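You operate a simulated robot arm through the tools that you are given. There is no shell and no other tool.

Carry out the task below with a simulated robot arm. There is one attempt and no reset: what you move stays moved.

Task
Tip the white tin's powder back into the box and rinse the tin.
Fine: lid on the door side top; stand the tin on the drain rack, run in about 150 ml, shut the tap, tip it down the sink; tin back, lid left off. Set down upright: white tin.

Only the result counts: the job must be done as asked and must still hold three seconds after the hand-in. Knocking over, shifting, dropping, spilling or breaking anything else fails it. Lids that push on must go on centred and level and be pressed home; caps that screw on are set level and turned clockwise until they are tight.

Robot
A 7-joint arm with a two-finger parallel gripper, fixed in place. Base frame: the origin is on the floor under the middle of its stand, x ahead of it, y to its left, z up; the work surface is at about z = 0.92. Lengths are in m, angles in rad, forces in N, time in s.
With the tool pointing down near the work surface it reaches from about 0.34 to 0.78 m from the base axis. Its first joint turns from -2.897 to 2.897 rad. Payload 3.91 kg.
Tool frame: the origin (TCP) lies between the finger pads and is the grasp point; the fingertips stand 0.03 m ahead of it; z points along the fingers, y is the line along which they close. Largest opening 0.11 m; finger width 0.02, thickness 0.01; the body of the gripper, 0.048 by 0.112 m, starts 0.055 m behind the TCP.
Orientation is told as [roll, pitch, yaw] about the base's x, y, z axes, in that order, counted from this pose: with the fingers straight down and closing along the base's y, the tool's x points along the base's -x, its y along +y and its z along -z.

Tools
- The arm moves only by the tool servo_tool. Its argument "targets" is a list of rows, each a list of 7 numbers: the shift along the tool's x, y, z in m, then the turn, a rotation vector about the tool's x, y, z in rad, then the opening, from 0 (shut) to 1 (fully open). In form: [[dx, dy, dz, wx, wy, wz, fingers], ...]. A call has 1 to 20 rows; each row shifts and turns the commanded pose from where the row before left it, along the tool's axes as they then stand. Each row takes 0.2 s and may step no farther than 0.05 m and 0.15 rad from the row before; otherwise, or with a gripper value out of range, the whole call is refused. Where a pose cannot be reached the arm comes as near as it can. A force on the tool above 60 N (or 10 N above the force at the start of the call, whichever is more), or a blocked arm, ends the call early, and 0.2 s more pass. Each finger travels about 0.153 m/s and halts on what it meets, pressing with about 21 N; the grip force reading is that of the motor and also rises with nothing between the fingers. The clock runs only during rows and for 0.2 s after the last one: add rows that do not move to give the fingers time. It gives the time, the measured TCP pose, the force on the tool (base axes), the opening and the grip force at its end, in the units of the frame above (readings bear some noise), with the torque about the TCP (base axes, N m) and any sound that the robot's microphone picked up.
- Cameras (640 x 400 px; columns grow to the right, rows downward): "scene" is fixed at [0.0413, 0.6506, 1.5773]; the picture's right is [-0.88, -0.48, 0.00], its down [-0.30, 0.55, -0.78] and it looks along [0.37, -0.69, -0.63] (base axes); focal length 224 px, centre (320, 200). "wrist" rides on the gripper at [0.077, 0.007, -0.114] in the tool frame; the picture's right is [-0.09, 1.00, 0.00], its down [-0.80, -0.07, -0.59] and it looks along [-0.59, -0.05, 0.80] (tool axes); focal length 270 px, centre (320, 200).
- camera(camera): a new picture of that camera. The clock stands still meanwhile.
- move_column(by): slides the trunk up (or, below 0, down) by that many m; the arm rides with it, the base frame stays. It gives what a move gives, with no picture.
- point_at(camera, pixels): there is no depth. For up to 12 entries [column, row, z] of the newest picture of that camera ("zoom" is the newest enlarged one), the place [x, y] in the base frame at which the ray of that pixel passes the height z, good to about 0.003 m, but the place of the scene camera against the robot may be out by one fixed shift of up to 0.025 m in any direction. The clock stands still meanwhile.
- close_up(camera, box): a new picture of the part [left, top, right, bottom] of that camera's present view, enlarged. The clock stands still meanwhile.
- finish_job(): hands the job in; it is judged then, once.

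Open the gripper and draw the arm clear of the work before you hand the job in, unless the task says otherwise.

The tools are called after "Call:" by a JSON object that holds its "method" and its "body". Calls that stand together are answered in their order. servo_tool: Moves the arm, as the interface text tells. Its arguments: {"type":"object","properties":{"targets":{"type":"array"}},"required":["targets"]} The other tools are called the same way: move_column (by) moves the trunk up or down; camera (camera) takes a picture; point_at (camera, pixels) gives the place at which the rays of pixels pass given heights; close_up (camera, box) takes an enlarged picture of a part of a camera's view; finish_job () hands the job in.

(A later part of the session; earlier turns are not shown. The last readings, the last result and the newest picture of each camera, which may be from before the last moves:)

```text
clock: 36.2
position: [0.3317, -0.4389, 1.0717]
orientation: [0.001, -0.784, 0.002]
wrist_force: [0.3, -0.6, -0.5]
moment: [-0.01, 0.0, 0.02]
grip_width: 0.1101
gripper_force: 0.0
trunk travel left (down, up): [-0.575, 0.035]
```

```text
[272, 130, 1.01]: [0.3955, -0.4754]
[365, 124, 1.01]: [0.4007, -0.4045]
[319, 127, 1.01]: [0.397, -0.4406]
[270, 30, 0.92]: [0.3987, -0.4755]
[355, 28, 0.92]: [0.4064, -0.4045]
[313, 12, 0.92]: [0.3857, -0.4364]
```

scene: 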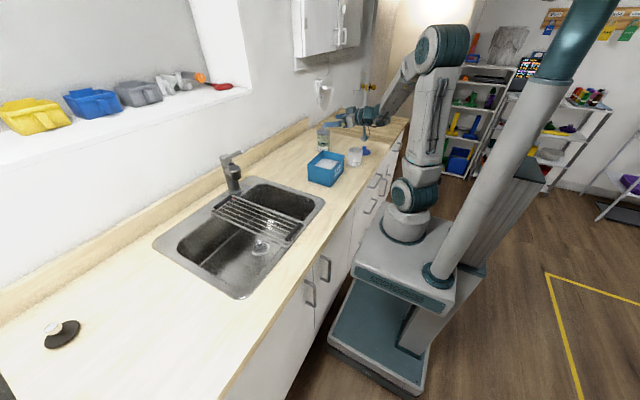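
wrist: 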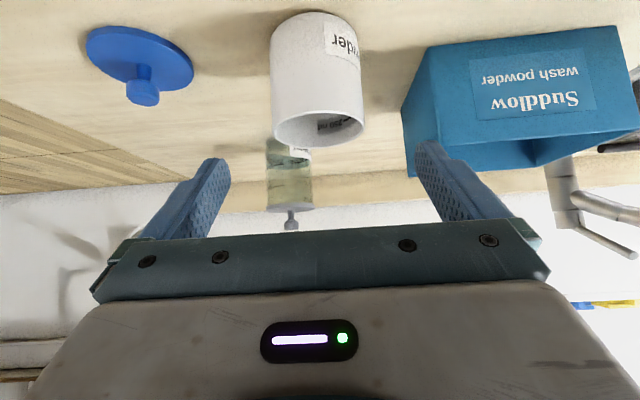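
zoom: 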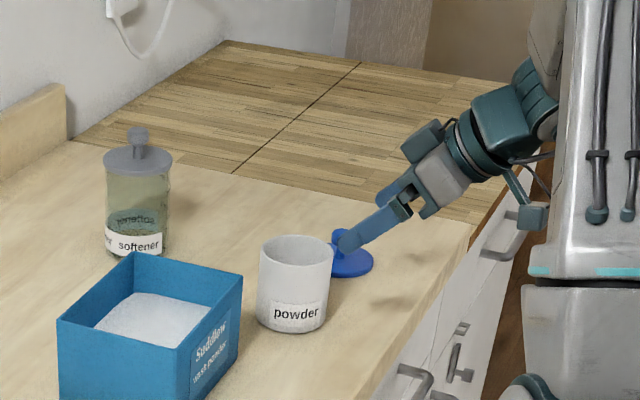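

Tin centre y≈-0.440 matches. I advance 0.12 m along the tool axis so the TCP sits on the tin axis about 2.3 cm below the rim.

Call:
{"method": "servo_tool", "body": {"targets": [[0, -0.0012, 0.03, 0, 0, 0, 1], [0, 0, 0.03, 0, 0, 0, 1], [0, 0, 0.03, 0, 0, 0, 1], [0, 0, 0.0295, 0, 0, 0, 1], [0, 0, 0, 0, 0, 0, 1]]}}

Call:
{"method": "camera", "body": {"camera": "wrist"}}

Call:
{"method": "close_up", "body": {"camera": "scene", "box": [310, 120, 390, 180]}}

```text
clock: 37.4
position: [0.4144, -0.4402, 0.9875]
orientation: [0.001, -0.784, 0.002]
wrist_force: [0.7, -0.5, 1.1]
moment: [0.0, 0.03, 0.01]
grip_width: 0.11
gripper_force: 0.0
trunk travel left (down, up): [-0.575, 0.035]
```

```text
taken
```

wrist: 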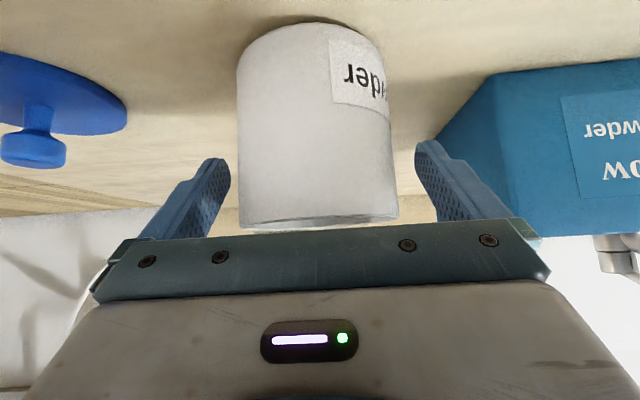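

```text
6.67 times, centred on (350, 150) of scene
```

zoom: 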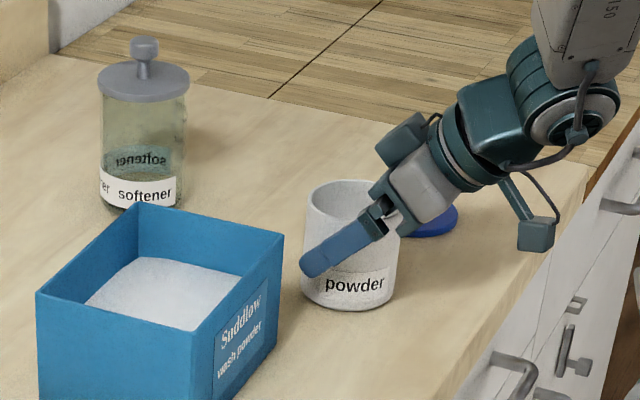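

The fingers straddle the tin symmetrically with no contact. I close the gripper on it.

Call:
{"method": "servo_tool", "body": {"targets": [[0, 0, 0, 0, 0, 0, 0.8], [0, 0, 0, 0, 0, 0, 0.6], [0, 0, 0, 0, 0, 0, 0.4], [0, 0, 0, 0, 0, 0, 0.4], [0, 0, 0, 0, 0, 0, 0.4]]}}

```text
clock: 38.6
position: [0.4154, -0.4409, 0.987]
orientation: [0.0, -0.786, 0.0]
wrist_force: [-0.4, -2.0, 1.3]
moment: [0.07, -0.04, 0.03]
grip_width: 0.0794
gripper_force: 21.5
trunk travel left (down, up): [-0.575, 0.035]
```

Gripped at 0.0794 m. I lift straight up 13 cm slowly.

Call:
{"method": "servo_tool", "body": {"targets": [[-0.0071, 0, -0.0071, 0, 0, 0, 0.3], [-0.0177, 0, -0.0177, 0, 0, 0, 0.3], [-0.0223, 0, -0.0223, 0, 0, 0, 0.3], [-0.0223, 0, -0.0223, 0, 0, 0, 0.3], [-0.0223, 0, -0.0223, 0, 0, 0, 0.3], [0, 0, 0, 0, 0, 0, 0.3], [0, 0, 0, 0, 0, 0, 0.3]]}}

Call:
{"method": "camera", "body": {"camera": "wrist"}}

Call:
{"method": "camera", "body": {"camera": "scene"}}

```text
clock: 40.2
position: [0.4147, -0.4402, 1.1179]
orientation: [0.0, -0.783, -0.002]
wrist_force: [-0.5, 1.1, -4.7]
moment: [-0.02, 0.07, 0.01]
grip_width: 0.0796
gripper_force: 20.8
trunk travel left (down, up): [-0.575, 0.035]
```

```text
taken
```

wrist: 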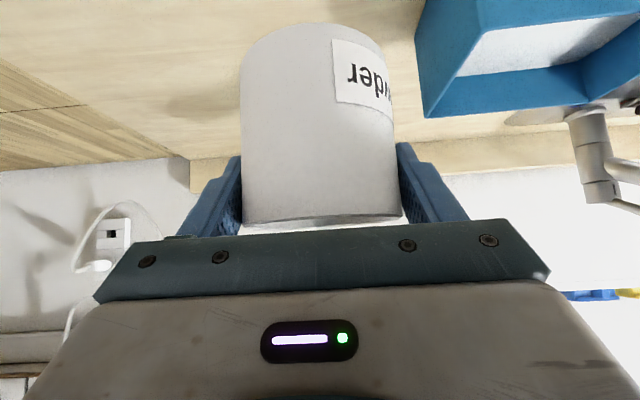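

```text
taken
```

scene: 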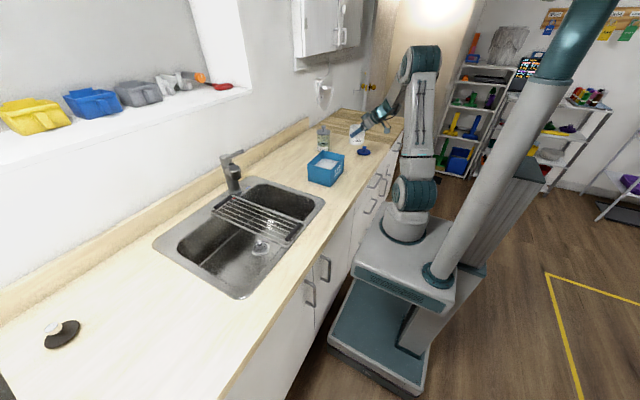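

Tin plus powder weighs ≈4.7 N. I carry it up and over toward the box (target about (0.50,-0.227,1.32)) keeping it level, so that I can afterwards lower the trunk for a better pouring posture.

Call:
{"method": "servo_tool", "body": {"targets": [[-0.0252, 0.0266, -0.0102, 0, 0, 0, 0.3], [-0.0252, 0.0266, -0.0102, 0, 0, 0, 0.3], [-0.0252, 0.0266, -0.0102, 0, 0, 0, 0.3], [-0.0252, 0.0266, -0.0102, 0, 0, 0, 0.3], [-0.0252, 0.0266, -0.0102, 0, 0, 0, 0.3], [-0.0252, 0.0266, -0.0102, 0, 0, 0, 0.3], [-0.0252, 0.0266, -0.0102, 0, 0, 0, 0.3], [-0.0252, 0.0266, -0.0102, 0, 0, 0, 0.3], [0, 0, 0, 0, 0, 0, 0.3], [0, 0, 0, 0, 0, 0, 0.3]]}}

Call:
{"method": "move_column", "body": {"by": -0.15}}

Call:
{"method": "camera", "body": {"camera": "scene"}}

```text
clock: 42.4
position: [0.5008, -0.228, 1.3181]
orientation: [0.0, -0.783, 0.001]
wrist_force: [0.3, 0.1, -4.6]
moment: [-0.02, 0.02, -0.04]
grip_width: 0.0794
gripper_force: 20.7
trunk travel left (down, up): [-0.575, 0.035]
```

```text
clock: 44.1
position: [0.5018, -0.2275, 1.1661]
orientation: [0.0, -0.784, -0.002]
wrist_force: [0.2, -0.8, -4.5]
moment: [-0.02, 0.02, 0.01]
grip_width: 0.0796
gripper_force: 21.4
trunk travel left (down, up): [-0.425, 0.185]
```

```text
taken
```

scene: 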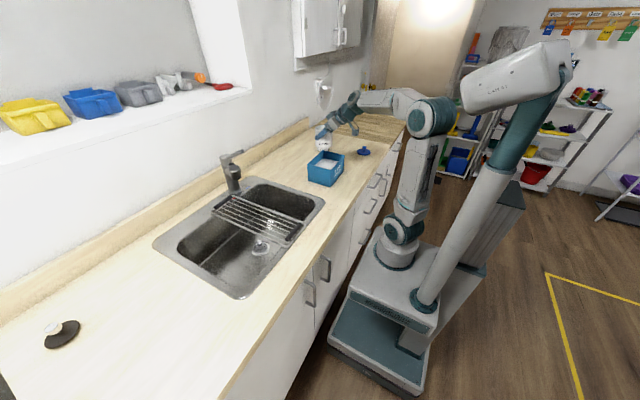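

Trunk lowered; forearm now near level. I check where the tin hangs relative to the box.

Call:
{"method": "close_up", "body": {"camera": "scene", "box": [280, 80, 400, 200]}}

Call:
{"method": "camera", "body": {"camera": "wrist"}}

```text
3.33 times, centred on (340, 140) of scene
```

zoom: 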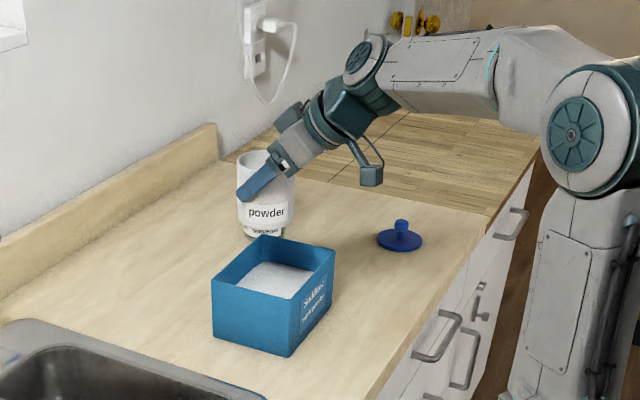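

```text
taken
```

wrist: 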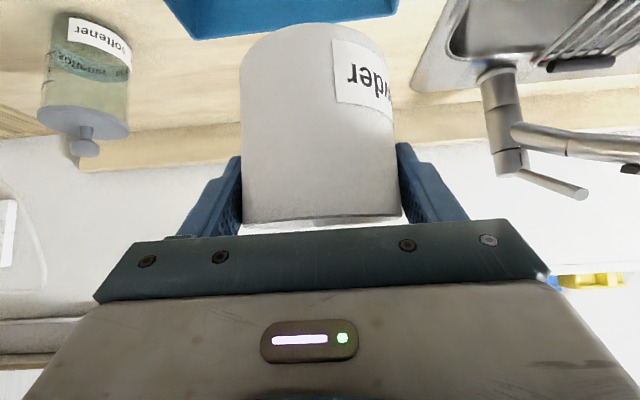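

I measure the visible far edge of the box (row ~15–38) to confirm the TCP location above it.

Call:
{"method": "point_at", "body": {"camera": "wrist", "pixels": [[193, 39, 1.0], [396, 14, 1.0], [165, 2, 1.0], [193, 39, 0.92], [396, 14, 0.92]]}}

Call:
{"method": "close_up", "body": {"camera": "wrist", "box": [150, 0, 420, 100]}}

```text
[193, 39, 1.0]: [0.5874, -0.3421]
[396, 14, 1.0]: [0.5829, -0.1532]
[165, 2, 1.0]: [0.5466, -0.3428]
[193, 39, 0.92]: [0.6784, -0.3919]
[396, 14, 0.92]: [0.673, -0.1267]
```

```text
2.37 times, centred on (285, 50) of wrist
```

zoom: 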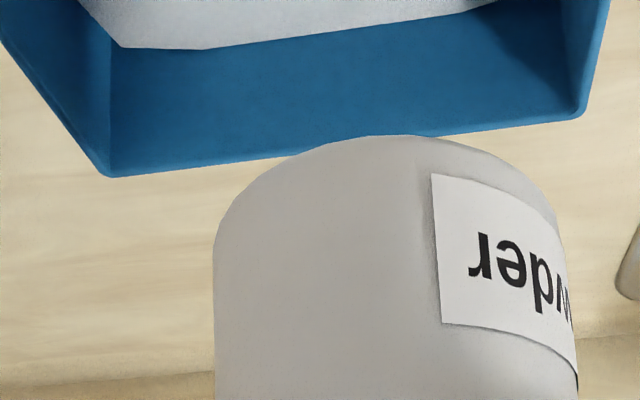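

Box interior is about x 0.435–0.57, y −0.33…−0.16, rim z≈1.01. I shift the TCP to (0.535,-0.22) and pitch the tool to 75° (tin leans back 30°, powder stays in).

Call:
{"method": "servo_tool", "body": {"targets": [[-0.0234, 0.0075, 0.0233, 0, 0, 0, 0.3], [0, 0, 0, 0, -0.1, 0, 0.3], [0, 0, 0, 0, -0.1, 0, 0.3], [0, 0, 0, 0, -0.11, 0, 0.3], [0, 0, 0, 0, -0.11, 0, 0.3], [0, 0, 0, 0, -0.104, 0, 0.3], [0, 0, 0, 0, 0, 0, 0.3]]}}

Call:
{"method": "close_up", "body": {"camera": "scene", "box": [280, 80, 400, 200]}}

```text
clock: 45.8
position: [0.5335, -0.2198, 1.167]
orientation: [-0.001, -1.308, 0.0]
wrist_force: [-0.4, -0.2, -3.7]
moment: [-0.04, 0.09, -0.02]
grip_width: 0.0796
gripper_force: 20.9
trunk travel left (down, up): [-0.425, 0.185]
```

```text
3.33 times, centred on (340, 140) of scene
```

zoom: 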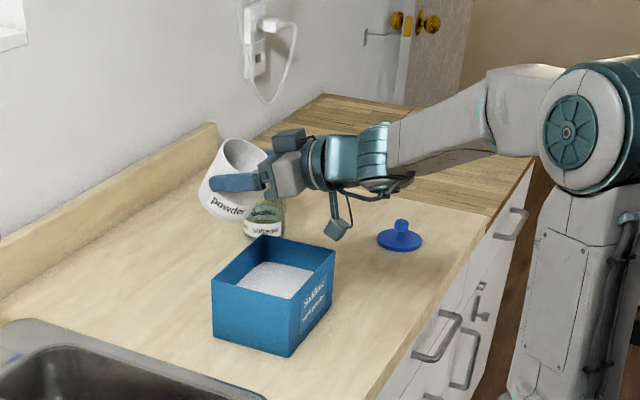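

Good posture. I roll +1.05 rad first, then descend 5.5 cm toward the box before the powder can flow.

Call:
{"method": "servo_tool", "body": {"targets": [[0, 0, 0, 0, 0, 0.1, 0.3], [0, 0, 0, 0, 0, 0.15, 0.3], [0, 0, 0, 0, 0, 0.15, 0.3], [0, 0, 0, 0, 0, 0.15, 0.3], [0, 0, 0, 0, 0, 0.15, 0.3], [0, 0, 0, 0, 0, 0.15, 0.3], [0, 0, 0, 0, 0, 0.1, 0.3], [0, 0, 0, 0, 0, 0.1, 0.3], [0.0132, -0.023, 0.0071, 0, 0, 0, 0.3], [0.0132, -0.023, 0.0071, 0, 0, 0, 0.3], [0, 0, 0, 0, 0, 0, 0.3]]}}

Call:
{"method": "close_up", "body": {"camera": "scene", "box": [280, 80, 400, 200]}}

Call:
{"method": "camera", "body": {"camera": "wrist"}}

```text
clock: 48.1
position: [0.5338, -0.2201, 1.1124]
orientation: [1.27, -0.501, -1.422]
wrist_force: [0.4, 0.5, -4.9]
moment: [-0.04, 0.1, 0.01]
grip_width: 0.0795
gripper_force: 20.7
trunk travel left (down, up): [-0.425, 0.185]
```

```text
3.33 times, centred on (340, 140) of scene
```

zoom: 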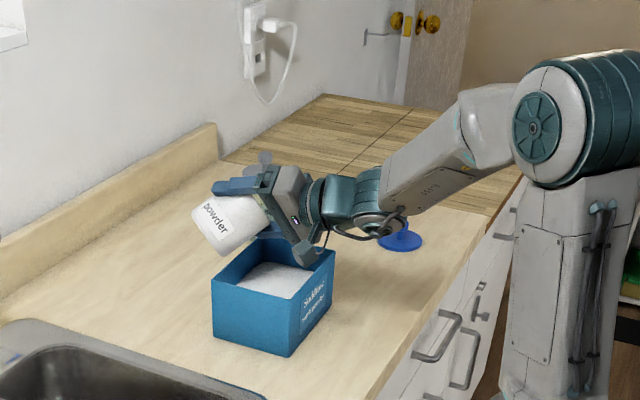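

```text
taken
```

wrist: 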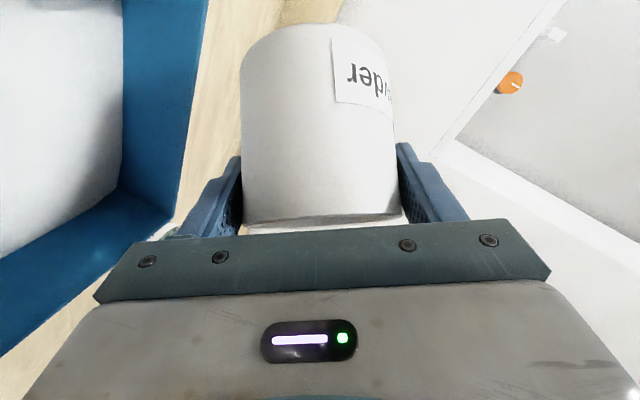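

Everything is over the box; the powder will flow toward −x/−y, well inside. I continue rolling slowly to φ≈1.95.

Call:
{"method": "servo_tool", "body": {"targets": [[0, 0, 0, 0, 0, 0.09, 0.2], [0, 0, 0, 0, 0, 0.09, 0.2], [0, 0, 0, 0, 0, 0.09, 0.2], [0, 0, 0, 0, 0, 0.09, 0.2], [0, 0, 0, 0, 0, 0.09, 0.2], [0, 0, 0, 0, 0, 0.09, 0.2], [0, 0, 0, 0, 0, 0.09, 0.2], [0, 0, 0, 0, 0, 0.09, 0.2], [0, 0, 0, 0, 0, 0.09, 0.2], [0, 0, 0, 0, 0, 0.09, 0.2], [0, 0, 0, 0, 0, 0, 0.2]]}}

Call:
{"method": "close_up", "body": {"camera": "scene", "box": [280, 80, 400, 200]}}

Call:
{"method": "camera", "body": {"camera": "wrist"}}

```text
clock: 50.5
position: [0.5337, -0.2188, 1.1129]
orientation: [1.287, 0.365, -1.676]
wrist_force: [0.3, -0.2, -4.0]
moment: [-0.01, 0.1, -0.04]
grip_width: 0.0795
gripper_force: 21.2
trunk travel left (down, up): [-0.425, 0.185]
```

```text
3.33 times, centred on (340, 140) of scene
```

zoom: 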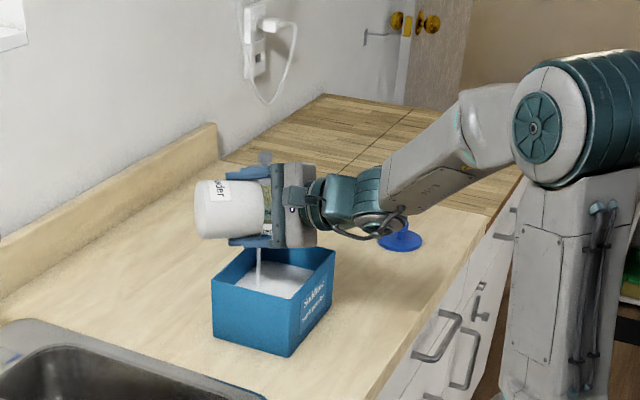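

```text
taken
```

wrist: 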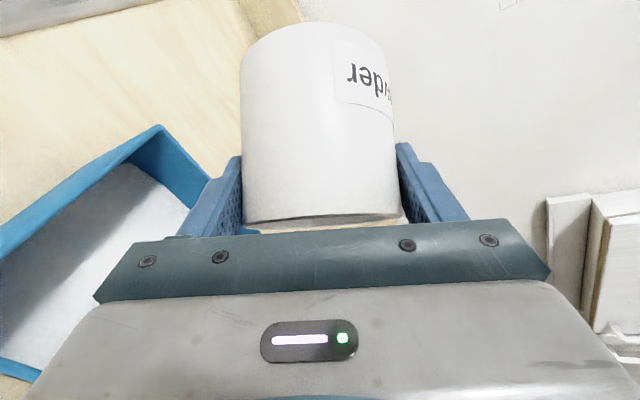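

A white stream (zoom (258,265)) falls into the box. I keep rolling slowly to let it empty.

Call:
{"method": "servo_tool", "body": {"targets": [[0, 0, 0, 0, 0, 0.05, 0.2], [0, 0, 0, 0, 0, 0.05, 0.2], [0, 0, 0, 0, 0, 0.05, 0.2], [0, 0, 0, 0, 0, 0.05, 0.2], [0, 0, 0, 0, 0, 0.05, 0.2], [0, 0, 0, 0, 0, 0.05, 0.2], [0, 0, 0, 0, 0, 0.05, 0.2], [0, 0, 0, 0, 0, 0.05, 0.2], [0, 0, 0, 0, 0, 0.05, 0.2], [0, 0, 0, 0, 0, 0.05, 0.2]]}}

Call:
{"method": "close_up", "body": {"camera": "scene", "box": [290, 110, 370, 190]}}

```text
clock: 52.8
position: [0.5342, -0.2197, 1.1133]
orientation: [1.171, 0.84, -1.876]
wrist_force: [-0.1, 0.3, -3.9]
moment: [-0.02, 0.09, 0.01]
grip_width: 0.0798
gripper_force: 21.3
trunk travel left (down, up): [-0.425, 0.185]
```

```text
5.00 times, centred on (330, 150) of scene
```

zoom: 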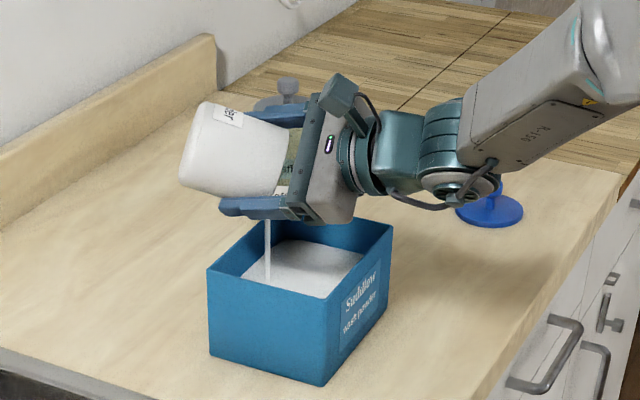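

Still pouring inside the box. I continue the roll toward 180°.

Call:
{"method": "servo_tool", "body": {"targets": [[0, 0, 0, 0, 0, 0.05, 0.2], [0, 0, 0, 0, 0, 0.05, 0.2], [0, 0, 0, 0, 0, 0.05, 0.2], [0, 0, 0, 0, 0, 0.05, 0.2], [0, 0, 0, 0, 0, 0.06, 0.2], [0, 0, 0, 0, 0, 0.06, 0.2], [0, 0, 0, 0, 0, 0.06, 0.2], [0, 0, 0, 0, 0, 0.06, 0.2], [0, 0, 0, 0, 0, 0.06, 0.2], [0, 0, 0, 0, 0, 0.06, 0.2], [0, 0, 0, 0, 0, 0.06, 0.2], [0, 0, 0, 0, 0, 0.0716, 0.2], [0, 0, 0, 0, 0, 0, 0.2]]}}

Call:
{"method": "close_up", "body": {"camera": "scene", "box": [290, 110, 370, 190]}}

Call:
{"method": "camera", "body": {"camera": "wrist"}}

```text
clock: 55.5
position: [0.5337, -0.2203, 1.1126]
orientation: [0.0, 1.306, 3.14]
wrist_force: [0.8, 0.1, -4.7]
moment: [0.0, 0.07, -0.01]
grip_width: 0.0796
gripper_force: 20.5
trunk travel left (down, up): [-0.425, 0.185]
```

```text
5.00 times, centred on (330, 150) of scene
```

zoom: 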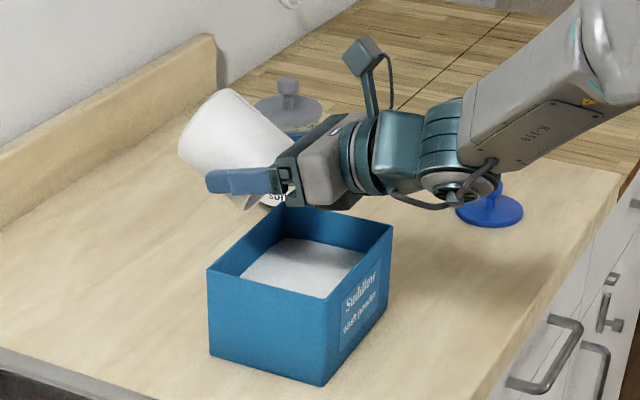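

```text
taken
```

wrist: 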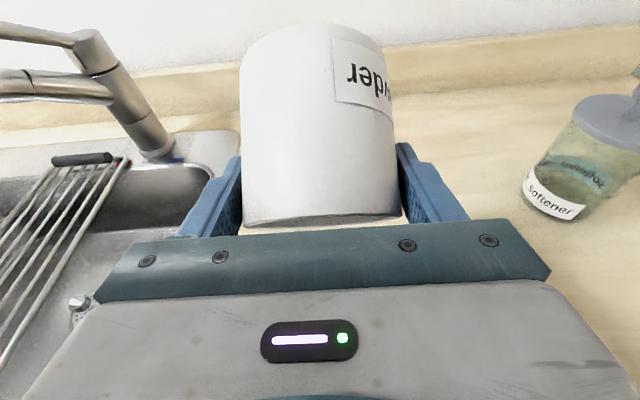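

No stream is visible now. To make sure it's empty I pitch the mouth further down by ~25° and pause.

Call:
{"method": "servo_tool", "body": {"targets": [[0, 0, 0, 0, 0.08, 0, 0.2], [0, 0, 0, 0, 0.08, 0, 0.2], [0, 0, 0, 0, 0.08, 0, 0.2], [0, 0, 0, 0, 0.08, 0, 0.2], [0, 0, 0, 0, 0.08, 0, 0.2], [0, 0, 0, 0, 0.08, 0, 0.2], [0, 0, 0, 0, 0, 0, 0.2], [0, 0, 0, 0, 0, 0, 0.2], [0, 0, 0, 0, 0, 0, 0.2], [0, 0, 0, 0, 0, 0, 0.2]]}}

Call:
{"method": "close_up", "body": {"camera": "scene", "box": [290, 110, 370, 190]}}

```text
clock: 57.8
position: [0.5346, -0.2198, 1.112]
orientation: [3.141, 1.353, -0.005]
wrist_force: [-0.2, 0.4, -4.8]
moment: [0.0, 0.07, -0.01]
grip_width: 0.0797
gripper_force: 20.9
trunk travel left (down, up): [-0.425, 0.185]
```

```text
5.00 times, centred on (330, 150) of scene
```

zoom: 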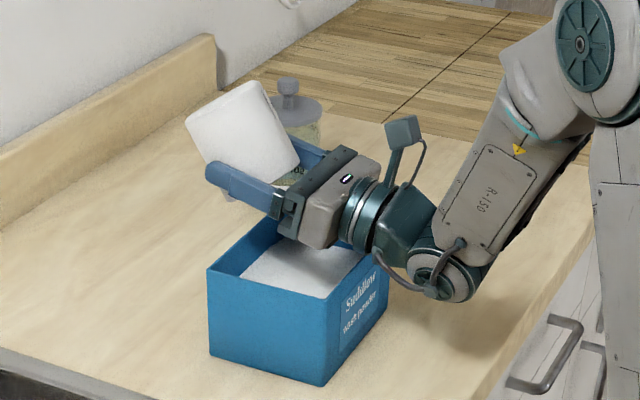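

Mouth is well down and no stream remains; the wrist is getting low, so I pitch back to 75° and raise a little, keeping the tin inverted over the box.

Call:
{"method": "servo_tool", "body": {"targets": [[0, 0, 0, 0, -0.08, 0, 0.2], [0, 0, 0, 0, -0.08, 0, 0.2], [0, 0, 0, 0, -0.08, 0, 0.2], [0, 0, 0, 0, -0.08, 0, 0.2], [0, 0, 0, 0, -0.08, 0, 0.2], [0, 0, 0, 0, -0.08, 0, 0.2], [0.0242, 0, -0.0065, 0, 0, 0, 0.2], [0.0242, 0, -0.0065, 0, 0, 0, 0.2], [0.0242, 0, -0.0065, 0, 0, 0, 0.2], [0, 0, 0, 0, 0, 0, 0.2], [0, 0, 0, 0, 0, 0, 0.2]]}}

Call:
{"method": "close_up", "body": {"camera": "scene", "box": [290, 110, 370, 190]}}

```text
clock: 60.1
position: [0.5346, -0.219, 1.187]
orientation: [0.003, 1.306, -3.139]
wrist_force: [-0.1, 0.1, -3.9]
moment: [0.01, 0.06, 0.02]
grip_width: 0.0796
gripper_force: 20.9
trunk travel left (down, up): [-0.425, 0.185]
```

```text
5.00 times, centred on (330, 150) of scene
```

zoom: 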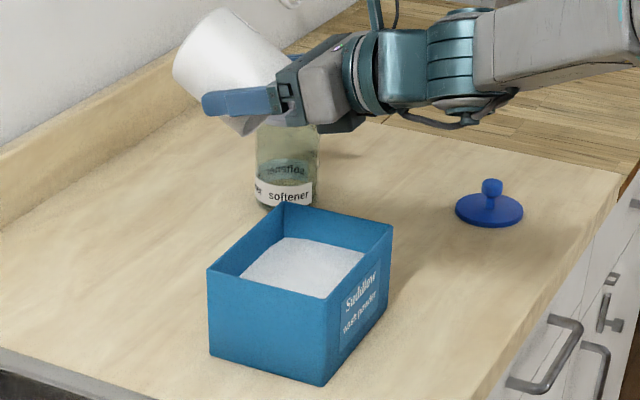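

The box's powder level has risen and the tin looks emptied. I roll the tin back upright over the box (−3.1416 rad).

Call:
{"method": "servo_tool", "body": {"targets": [[0, 0, 0, 0, 0, -0.15, 0.2], [0, 0, 0, 0, 0, -0.15, 0.2], [0, 0, 0, 0, 0, -0.15, 0.2], [0, 0, 0, 0, 0, -0.15, 0.2], [0, 0, 0, 0, 0, -0.15, 0.2], [0, 0, 0, 0, 0, -0.15, 0.2], [0, 0, 0, 0, 0, -0.15, 0.2], [0, 0, 0, 0, 0, -0.15, 0.2], [0, 0, 0, 0, 0, -0.15, 0.2], [0, 0, 0, 0, 0, -0.15, 0.2], [0, 0, 0, 0, 0, -0.15, 0.2], [0, 0, 0, 0, 0, -0.15, 0.2], [0, 0, 0, 0, 0, -0.15, 0.2], [0, 0, 0, 0, 0, -0.15, 0.2], [0, 0, 0, 0, 0, -0.15, 0.2], [0, 0, 0, 0, 0, -0.15, 0.2], [0, 0, 0, 0, 0, -0.15, 0.2], [0, 0, 0, 0, 0, -0.15, 0.2], [0, 0, 0, 0, 0, -0.15, 0.2], [0, 0, 0, 0, 0, -0.15, 0.2]]}}

Call:
{"method": "servo_tool", "body": {"targets": [[0, 0, 0, 0, 0, -0.1416, 0.2], [0, 0, 0, 0, 0.131, 0, 0.2], [0, 0, 0, 0, 0.131, 0, 0.2], [0, 0, 0, 0, 0.131, 0, 0.2], [0, 0, 0, 0, 0.131, 0, 0.2], [0, 0, 0, 0, 0, 0, 0.2], [0, 0, 0, 0, 0, 0, 0.2]]}}

Call:
{"method": "servo_tool", "body": {"targets": [[0, 0, 0, 0, 0, 0, 0.2], [0, 0, 0, 0, 0, 0, 0.2]]}}

Call:
{"method": "servo_tool", "body": {"targets": [[0, 0, 0, 0, 0, 0, 0.2], [0, 0, 0, 0, 0, 0, 0.2]]}}

Call:
{"method": "camera", "body": {"camera": "scene"}}

```text
clock: 64.3
position: [0.5334, -0.2193, 1.1875]
orientation: [0.479, -1.274, -0.498]
wrist_force: [0.2, -0.9, -3.5]
moment: [-0.01, 0.08, -0.01]
grip_width: 0.0794
gripper_force: 21.1
trunk travel left (down, up): [-0.425, 0.185]
```

```text
clock: 66.0
position: [0.5345, -0.2194, 1.1873]
orientation: [0.001, -0.785, -0.002]
wrist_force: [-0.1, 0.5, -3.8]
moment: [-0.01, 0.05, -0.03]
grip_width: 0.0797
gripper_force: 20.5
trunk travel left (down, up): [-0.425, 0.185]
```

```text
clock: 66.5
position: [0.5335, -0.2196, 1.1877]
orientation: [0.002, -0.784, -0.002]
wrist_force: [0.1, 0.5, -4.1]
moment: [0.02, 0.01, -0.02]
grip_width: 0.0794
gripper_force: 20.7
trunk travel left (down, up): [-0.425, 0.185]
```

```text
clock: 67.2
position: [0.5336, -0.2198, 1.188]
orientation: [0.002, -0.784, -0.001]
wrist_force: [0.4, -0.2, -4.3]
moment: [0.0, 0.02, -0.02]
grip_width: 0.0794
gripper_force: 21.0
trunk travel left (down, up): [-0.425, 0.185]
```

```text
taken
```

scene: 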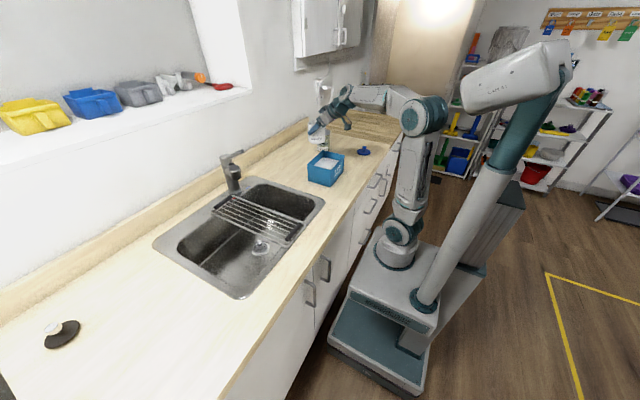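

Weight is now ≈4.05 N versus ≈4.6 N before, so about 50–60 g of powder came out. I move the tin toward the sink at (0.45,0.0,1.17), viewing the nozzle on the way.

Call:
{"method": "servo_tool", "body": {"targets": [[0.0123, 0.0367, -0.0075, 0, 0, 0, 0.2], [0.0123, 0.0367, -0.0075, 0, 0, 0, 0.2], [0.0123, 0.0367, -0.0075, 0, 0, 0, 0.2], [0.0123, 0.0367, -0.0075, 0, 0, 0, 0.2], [0.0123, 0.0367, -0.0075, 0, 0, 0, 0.2], [0.0123, 0.0367, -0.0075, 0, 0, 0, 0.2], [0, 0, 0, 0, 0, 0, 0.2]]}}

Call:
{"method": "camera", "body": {"camera": "wrist"}}

Call:
{"method": "close_up", "body": {"camera": "wrist", "box": [380, 20, 640, 200]}}

```text
clock: 68.8
position: [0.4506, 0.0009, 1.1683]
orientation: [0.001, -0.784, -0.002]
wrist_force: [-0.4, 0.6, -4.7]
moment: [0.02, 0.03, 0.0]
grip_width: 0.0797
gripper_force: 21.6
trunk travel left (down, up): [-0.425, 0.185]
```

```text
taken
```

wrist: 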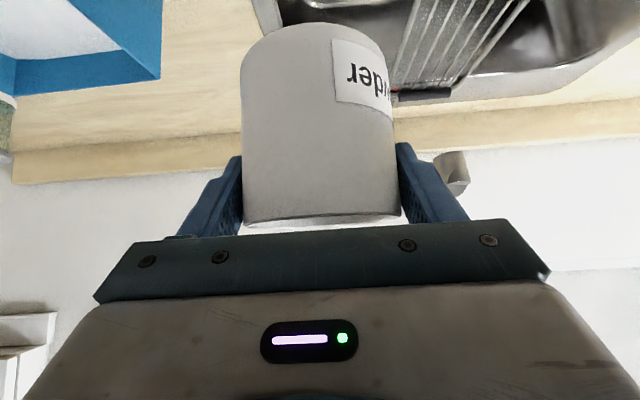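

```text
2.22 times, centred on (510, 110) of wrist
```

zoom: 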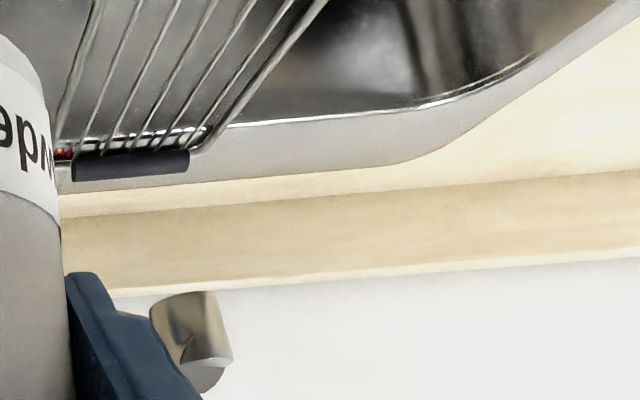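

The nozzle is visible at (455,155–190). I intersect these rays with earlier estimates.

Call:
{"method": "point_at", "body": {"camera": "wrist", "pixels": [[455.5, 153.5, 1.08], [455.5, 153.5, 1.1], [455.5, 153.5, 1.12], [450, 155, 1.1], [463, 152, 1.1], [458, 190, 1.14], [458, 190, 1.16], [400, 97, 0.94], [450, 92, 0.94]]}}

```text
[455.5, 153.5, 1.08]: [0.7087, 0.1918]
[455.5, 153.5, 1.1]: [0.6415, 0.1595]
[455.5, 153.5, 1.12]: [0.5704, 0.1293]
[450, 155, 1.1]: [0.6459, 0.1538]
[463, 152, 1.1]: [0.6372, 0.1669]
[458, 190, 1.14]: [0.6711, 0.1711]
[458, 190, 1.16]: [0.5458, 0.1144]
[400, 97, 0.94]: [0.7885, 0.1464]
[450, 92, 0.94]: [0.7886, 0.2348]
```

Nozzle axis ≈ (0.665,0.169), outlet z≈1.094. I'll stand the tin at (0.66,0.18) on the inner bars. First move over the rack in front of the nozzle at (0.51,0.18,1.118).

Call:
{"method": "servo_tool", "body": {"targets": [[-0.0015, 0.0362, 0.0155, 0, 0, 0, 0.2], [-0.0015, 0.0362, 0.0155, 0, 0, 0, 0.2], [-0.0015, 0.0362, 0.0155, 0, 0, 0, 0.2], [-0.0015, 0.0362, 0.0155, 0, 0, 0, 0.2], [-0.0015, 0.0362, 0.0155, 0, 0, 0, 0.2], [0, 0, 0, 0, 0, 0, 0.2]]}}

Call:
{"method": "camera", "body": {"camera": "wrist"}}

Call:
{"method": "close_up", "body": {"camera": "scene", "box": [190, 130, 330, 260]}}

```text
clock: 70.2
position: [0.5104, 0.1832, 1.1179]
orientation: [0.0, -0.783, 0.001]
wrist_force: [0.4, -0.3, -3.4]
moment: [-0.01, 0.03, 0.0]
grip_width: 0.0795
gripper_force: 21.5
trunk travel left (down, up): [-0.425, 0.185]
```

```text
taken
```

wrist: 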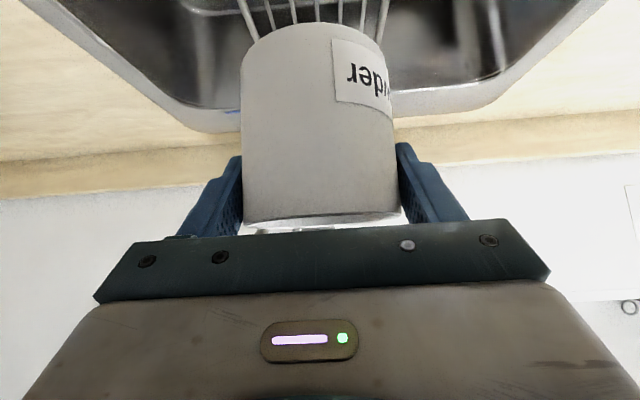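

```text
3.08 times, centred on (260, 195) of scene
```

zoom: 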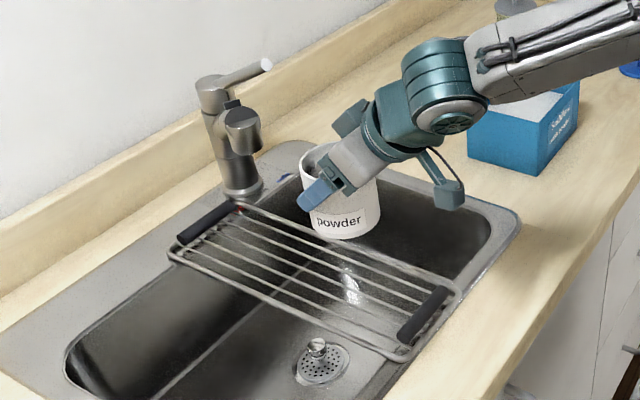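

Aligned in front of the nozzle over the rack. I descend to TCP z≈1.02.

Call:
{"method": "servo_tool", "body": {"targets": [[0.023, 0, 0.0232, 0, 0, 0, 0.2], [0.023, 0, 0.0232, 0, 0, 0, 0.2], [0.023, 0, 0.0232, 0, 0, 0, 0.2], [0, 0, 0, 0, 0, 0, 0.2]]}}

Call:
{"method": "close_up", "body": {"camera": "scene", "box": [190, 130, 330, 260]}}

```text
clock: 71.2
position: [0.5108, 0.182, 1.0184]
orientation: [0.002, -0.784, -0.002]
wrist_force: [0.0, 0.1, -3.8]
moment: [0.0, 0.0, -0.02]
grip_width: 0.0797
gripper_force: 21.0
trunk travel left (down, up): [-0.425, 0.185]
```

```text
3.08 times, centred on (260, 195) of scene
```

zoom: 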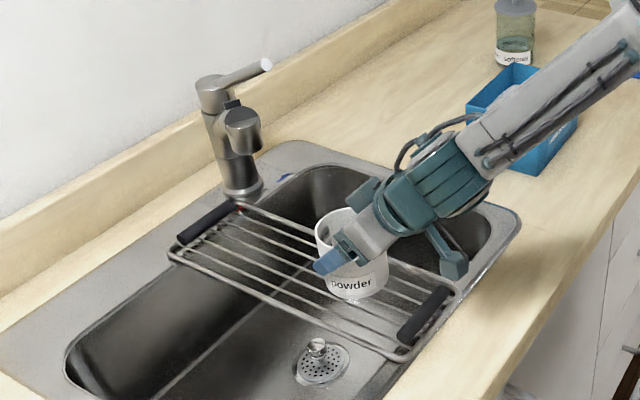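

Free of contact. I advance in +x toward the nozzle at constant height, first 11 cm.

Call:
{"method": "servo_tool", "body": {"targets": [[-0.0261, 0, 0.0259, 0, 0, 0, 0.2], [-0.0261, 0, 0.0259, 0, 0, 0, 0.2], [-0.0261, 0, 0.0259, 0, 0, 0, 0.2], [0, 0, 0, 0, 0, 0, 0.2]]}}

Call:
{"method": "close_up", "body": {"camera": "scene", "box": [190, 130, 310, 240]}}

Call:
{"method": "camera", "body": {"camera": "wrist"}}

```text
clock: 72.2
position: [0.6219, 0.1817, 1.0189]
orientation: [-0.001, -0.782, -0.003]
wrist_force: [0.4, -0.4, -4.6]
moment: [-0.01, 0.05, 0.0]
grip_width: 0.0797
gripper_force: 21.1
trunk travel left (down, up): [-0.425, 0.185]
```

```text
3.64 times, centred on (250, 185) of scene
```

zoom: 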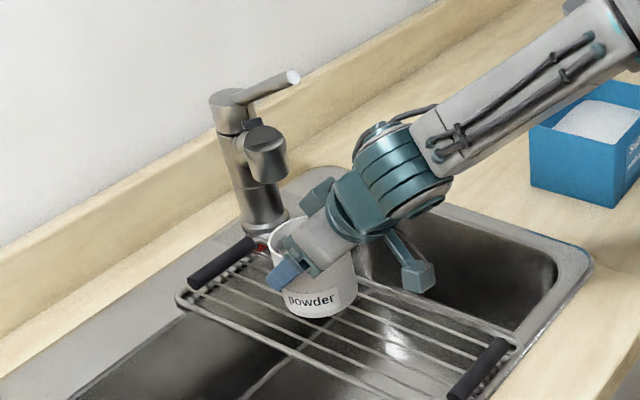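

```text
taken
```

wrist: 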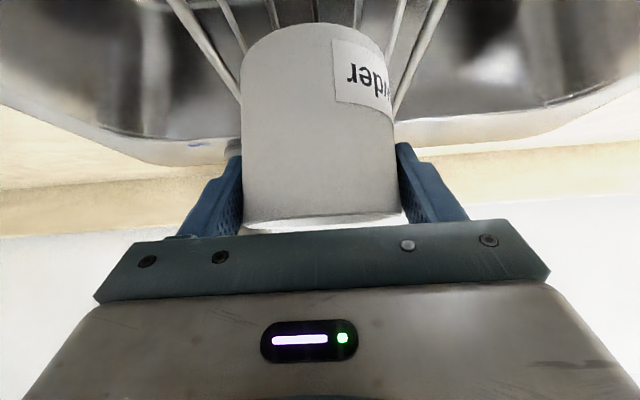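

The tin is centred between the rack rails (rails meet the tin's sides at (240,100) and (397,95)). I advance the last 3.9 cm under the nozzle.

Call:
{"method": "servo_tool", "body": {"targets": [[-0.0142, 0, 0.0141, 0, 0, 0, 0.2], [-0.0135, 0, 0.0134, 0, 0, 0, 0.2], [0, 0, 0, 0, 0, 0, 0.2]]}}

Call:
{"method": "close_up", "body": {"camera": "scene", "box": [200, 140, 280, 220]}}

```text
clock: 73.0
position: [0.6606, 0.1816, 1.0194]
orientation: [0.002, -0.784, -0.002]
wrist_force: [-0.1, 1.1, -5.2]
moment: [0.01, -0.02, 0.02]
grip_width: 0.0796
gripper_force: 21.1
trunk travel left (down, up): [-0.425, 0.185]
```

```text
5.00 times, centred on (240, 180) of scene
```

zoom: 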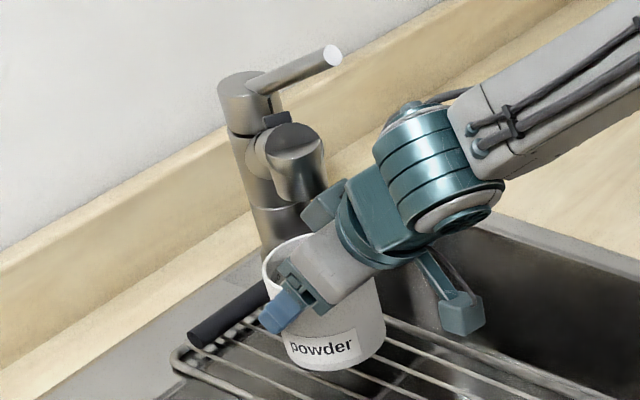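

The gripper's green side block at zoom (325,205) is near the nozzle bottom; I zoom in to check the gap before lowering.

Call:
{"method": "close_up", "body": {"camera": "scene", "box": [222, 155, 262, 190]}}

Call:
{"method": "camera", "body": {"camera": "wrist"}}

```text
11.43 times, centred on (242, 172) of scene
```

zoom: 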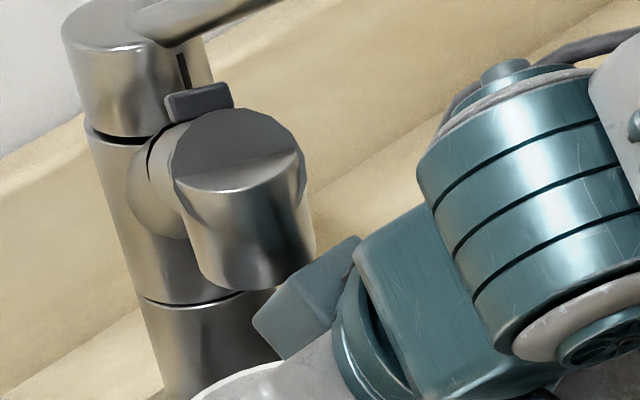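

```text
taken
```

wrist: 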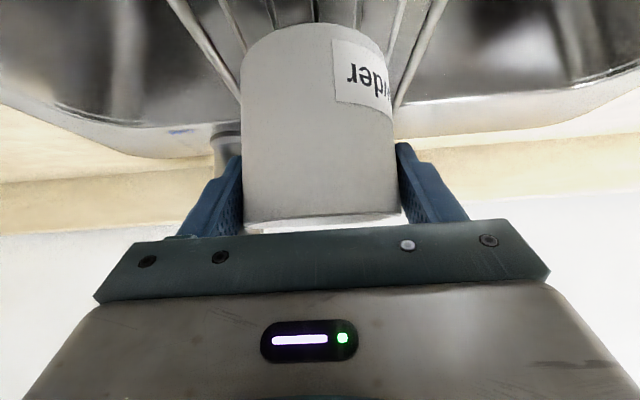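

No contact; the block is clear. I lower in 3 mm steps to feel the rack.

Call:
{"method": "servo_tool", "body": {"targets": [[0.0021, 0, 0.0021, 0, 0, 0, 0.2], [0.0021, 0, 0.0021, 0, 0, 0, 0.2], [0.0021, 0, 0.0021, 0, 0, 0, 0.2], [0, 0, 0, 0, 0, 0, 0.2]]}}

Call:
{"method": "servo_tool", "body": {"targets": [[0.0021, 0, 0.0021, 0, 0, 0, 0.2], [0, 0, 0, 0, 0, 0, 0.2]]}}

```text
clock: 74.0
position: [0.6595, 0.1799, 1.0108]
orientation: [-0.001, -0.784, -0.001]
wrist_force: [-0.2, -0.1, -3.7]
moment: [-0.01, -0.02, 0.03]
grip_width: 0.0794
gripper_force: 20.9
trunk travel left (down, up): [-0.425, 0.185]
```

```text
clock: 74.5
position: [0.6598, 0.1821, 1.0087]
orientation: [0.0, -0.783, -0.002]
wrist_force: [-0.5, -0.2, -4.6]
moment: [-0.03, 0.02, -0.03]
grip_width: 0.08
gripper_force: 20.7
trunk travel left (down, up): [-0.425, 0.185]
```

Still hanging free. Continuing down in 3 mm steps.

Call:
{"method": "servo_tool", "body": {"targets": [[0.0021, 0, 0.0021, 0, 0, 0, 0.2], [0, 0, 0, 0, 0, 0, 0.2]]}}

Call:
{"method": "servo_tool", "body": {"targets": [[0.0021, 0, 0.0021, 0, 0, 0, 0.2], [0, 0, 0, 0, 0, 0, 0.2]]}}

Call:
{"method": "servo_tool", "body": {"targets": [[0.0021, 0, 0.0021, 0, 0, 0, 0.2], [0, 0, 0, 0, 0, 0, 0.2]]}}

```text
clock: 75.2
position: [0.6602, 0.1823, 1.0048]
orientation: [0.003, -0.783, -0.002]
wrist_force: [0.4, 0.3, -3.1]
moment: [-0.02, 0.03, 0.0]
grip_width: 0.0797
gripper_force: 20.8
trunk travel left (down, up): [-0.425, 0.185]
```

```text
clock: 75.8
position: [0.6591, 0.181, 1.0011]
orientation: [0.001, -0.784, -0.002]
wrist_force: [0.3, -0.3, -3.8]
moment: [-0.01, 0.03, 0.0]
grip_width: 0.0797
gripper_force: 21.4
trunk travel left (down, up): [-0.425, 0.185]
```

```text
clock: 76.3
position: [0.6591, 0.1824, 1.0006]
orientation: [0.002, -0.786, -0.001]
wrist_force: [0.3, 0.3, 3.8]
moment: [-0.15, -0.23, -0.01]
grip_width: 0.0794
gripper_force: 20.9
trunk travel left (down, up): [-0.425, 0.185]
```

Contact with the rack at TCP z≈1.0006 (Fz +3.8). I relieve 1 mm, open the fingers, and retreat along the tool axis.

Call:
{"method": "servo_tool", "body": {"targets": [[-0.0007, 0, -0.0007, 0, 0, 0, 0.3], [0, 0, 0, 0, 0, 0, 0.8], [0, 0, 0, 0, 0, 0, 1], [0, 0, 0, 0, 0, 0, 1], [0, 0, 0, 0, 0, 0, 1]]}}

Call:
{"method": "close_up", "body": {"camera": "scene", "box": [200, 140, 280, 220]}}

```text
clock: 77.5
position: [0.6603, 0.1828, 1.0004]
orientation: [0.002, -0.784, -0.001]
wrist_force: [0.2, 0.1, -0.2]
moment: [0.0, 0.04, 0.02]
grip_width: 0.1101
gripper_force: 0.0
trunk travel left (down, up): [-0.425, 0.185]
```

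```text
5.00 times, centred on (240, 180) of scene
```

zoom: 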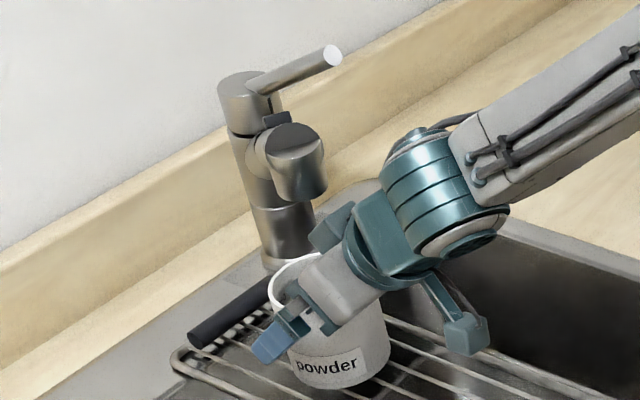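

The tin stands on the rack. I retreat 15 cm straight back along the tool axis.

Call:
{"method": "servo_tool", "body": {"targets": [[0, 0, -0.02, 0, 0, 0, 1], [0, 0, -0.03, 0, 0, 0, 1], [0, 0, -0.035, 0, 0, 0, 1], [0, 0, -0.035, 0, 0, 0, 1], [0, 0, -0.035, 0, 0, 0, 1], [0, 0, 0, 0, 0, 0, 1]]}}

Call:
{"method": "camera", "body": {"camera": "wrist"}}

Call:
{"method": "close_up", "body": {"camera": "scene", "box": [200, 140, 280, 220]}}

```text
clock: 79.0
position: [0.5492, 0.1813, 1.1119]
orientation: [0.001, -0.784, 0.001]
wrist_force: [0.6, -0.7, 0.6]
moment: [-0.02, 0.01, 0.01]
grip_width: 0.1102
gripper_force: 0.0
trunk travel left (down, up): [-0.425, 0.185]
```

```text
taken
```

wrist: 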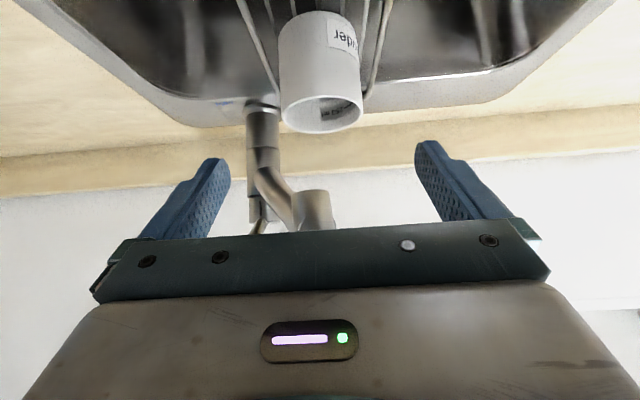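

```text
5.00 times, centred on (240, 180) of scene
```

zoom: 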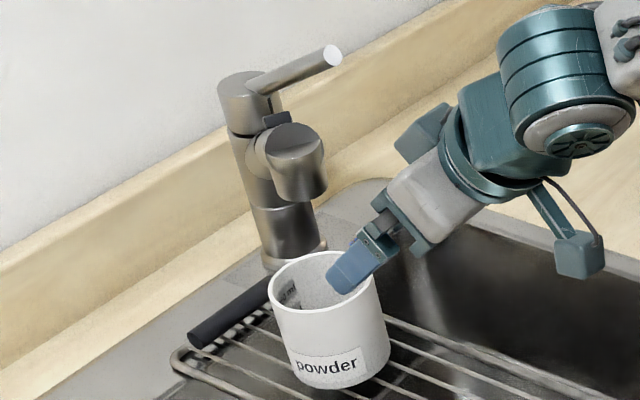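

The tin stands upright on the rack under the nozzle. I rise and tilt the camera down to look into the tin and verify it is empty of powder.

Call:
{"method": "servo_tool", "body": {"targets": [[-0.0169, 0, -0.0396, 0, 0, 0, 1], [-0.0169, 0, -0.0396, 0, 0, 0, 1], [-0.0169, 0, -0.0396, 0, 0, 0, 1], [-0.0169, 0, -0.0396, 0, 0, 0, 1], [-0.0169, 0, -0.0396, 0, 0, 0, 1], [0, 0, 0, 0, 0.13, 0, 1], [0, 0, 0, 0, 0.13, 0, 1], [0, 0, 0, 0, 0.13, 0, 1], [0, 0, 0, 0, 0.13, 0, 1], [0, 0, 0, 0, 0.13, 0, 1], [0, 0, 0, 0, 0, 0, 1]]}}

Call:
{"method": "camera", "body": {"camera": "wrist"}}

```text
clock: 81.3
position: [0.47, 0.1818, 1.3096]
orientation: [0.0, -0.133, 0.001]
wrist_force: [-1.1, -0.1, 0.0]
moment: [0.02, 0.03, 0.01]
grip_width: 0.1099
gripper_force: 0.1
trunk travel left (down, up): [-0.425, 0.185]
```

```text
taken
```

wrist: 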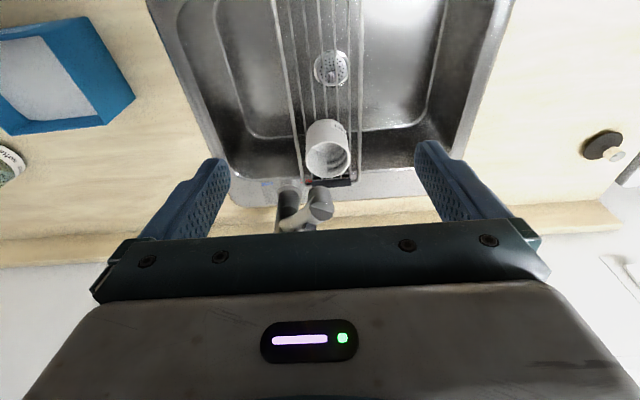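

I zoom into the tin and nozzle.

Call:
{"method": "close_up", "body": {"camera": "wrist", "box": [280, 110, 370, 235]}}

Call:
{"method": "point_at", "body": {"camera": "wrist", "pixels": [[327, 159, 1.023], [320, 205, 1.145], [318, 193, 1.1], [324, 175, 1.023]]}}

```text
3.20 times, centred on (325, 172) of wrist
```

zoom: 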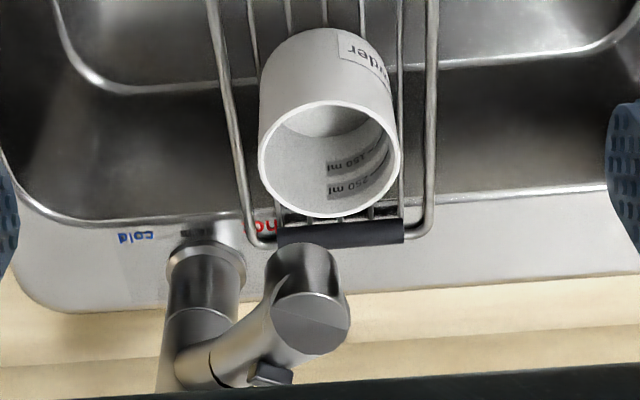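

```text
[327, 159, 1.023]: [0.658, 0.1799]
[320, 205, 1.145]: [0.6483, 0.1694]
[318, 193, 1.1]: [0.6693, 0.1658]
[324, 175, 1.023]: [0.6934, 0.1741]
```

Call:
{"method": "close_up", "body": {"camera": "wrist", "box": [302, 135, 352, 182]}}

```text
8.51 times, centred on (327, 158) of wrist
```

zoom: 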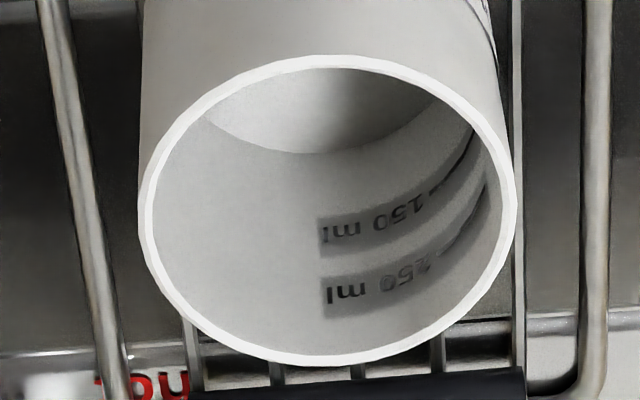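

The tin is empty (clean bottom visible below the 150 ml mark). Now I set up for the lever: move to (0.50,0.08,1.25), tool horizontal toward the tap, then roll 90° so that the fingers open vertically.

Call:
{"method": "servo_tool", "body": {"targets": [[-0.0073, -0.0334, 0.0212, 0, 0, 0, 1], [-0.0073, -0.0334, 0.0212, 0, 0, 0, 1], [-0.0073, -0.0334, 0.0212, 0, 0, 0, 1], [0, 0, 0, 0, -0.1437, 0, 1], [0, 0, 0, 0, -0.1437, 0, 1], [0, 0, 0, 0, -0.1437, 0, 1], [0, 0, 0, 0, -0.1437, 0, 1], [0, 0, 0, 0, -0.1437, 0, 1], [0, 0, 0, 0, -0.1437, 0, 1], [0, 0, 0, 0, -0.1437, 0, 1], [0, 0, 0, 0, -0.1437, 0, 1], [0, 0, 0, 0, -0.1437, 0, 1], [0, 0, 0, 0, -0.1437, 0, 1], [0, 0, 0, 0, 0, 0, 1]]}}

Call:
{"method": "servo_tool", "body": {"targets": [[0, 0, 0, 0, 0, 0.1428, 1], [0, 0, 0, 0, 0, 0.1428, 1], [0, 0, 0, 0, 0, 0.1428, 1], [0, 0, 0, 0, 0, 0.1428, 1], [0, 0, 0, 0, 0, 0.1428, 1], [0, 0, 0, 0, 0, 0.1428, 1], [0, 0, 0, 0, 0, 0.1428, 1], [0, 0, 0, 0, 0, 0.1428, 1], [0, 0, 0, 0, 0, 0.1428, 1], [0, 0, 0, 0, 0, 0.1428, 1], [0, 0, 0, 0, 0, 0.1428, 1], [0, 0, 0, 0, 0, 0, 1]]}}

Call:
{"method": "camera", "body": {"camera": "wrist"}}

Call:
{"method": "camera", "body": {"camera": "scene"}}

```text
clock: 84.1
position: [0.4891, 0.1772, 1.2248]
orientation: [0.548, -1.439, -0.295]
wrist_force: [-0.4, -0.1, 0.1]
moment: [-0.01, -0.01, 0.06]
grip_width: 0.1099
gripper_force: 0.1
trunk travel left (down, up): [-0.425, 0.185]
stopped in row 13: the arm was blocked; the commanded pose is now the measured one
```

```text
clock: 86.7
position: [0.4871, 0.1747, 1.2254]
orientation: [1.461, 0.063, -1.325]
wrist_force: [0.1, 0.5, 0.4]
moment: [0.02, -0.01, 0.02]
grip_width: 0.1101
gripper_force: 0.1
trunk travel left (down, up): [-0.425, 0.185]
```

```text
taken
```

wrist: 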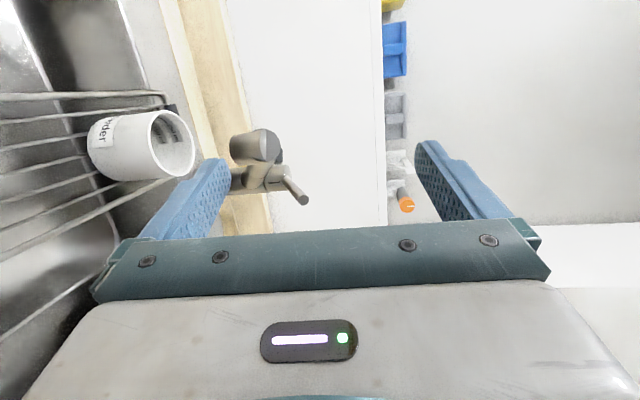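

```text
taken
```

scene: 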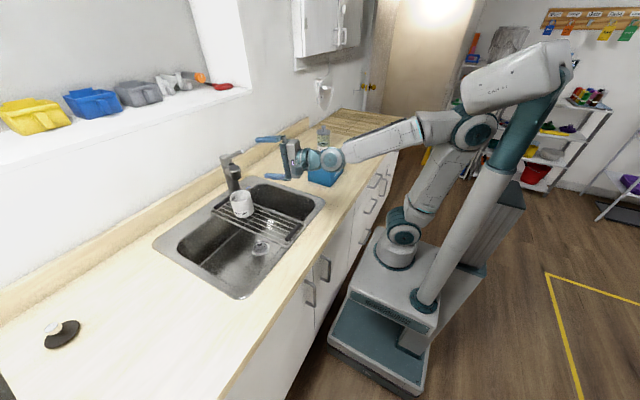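

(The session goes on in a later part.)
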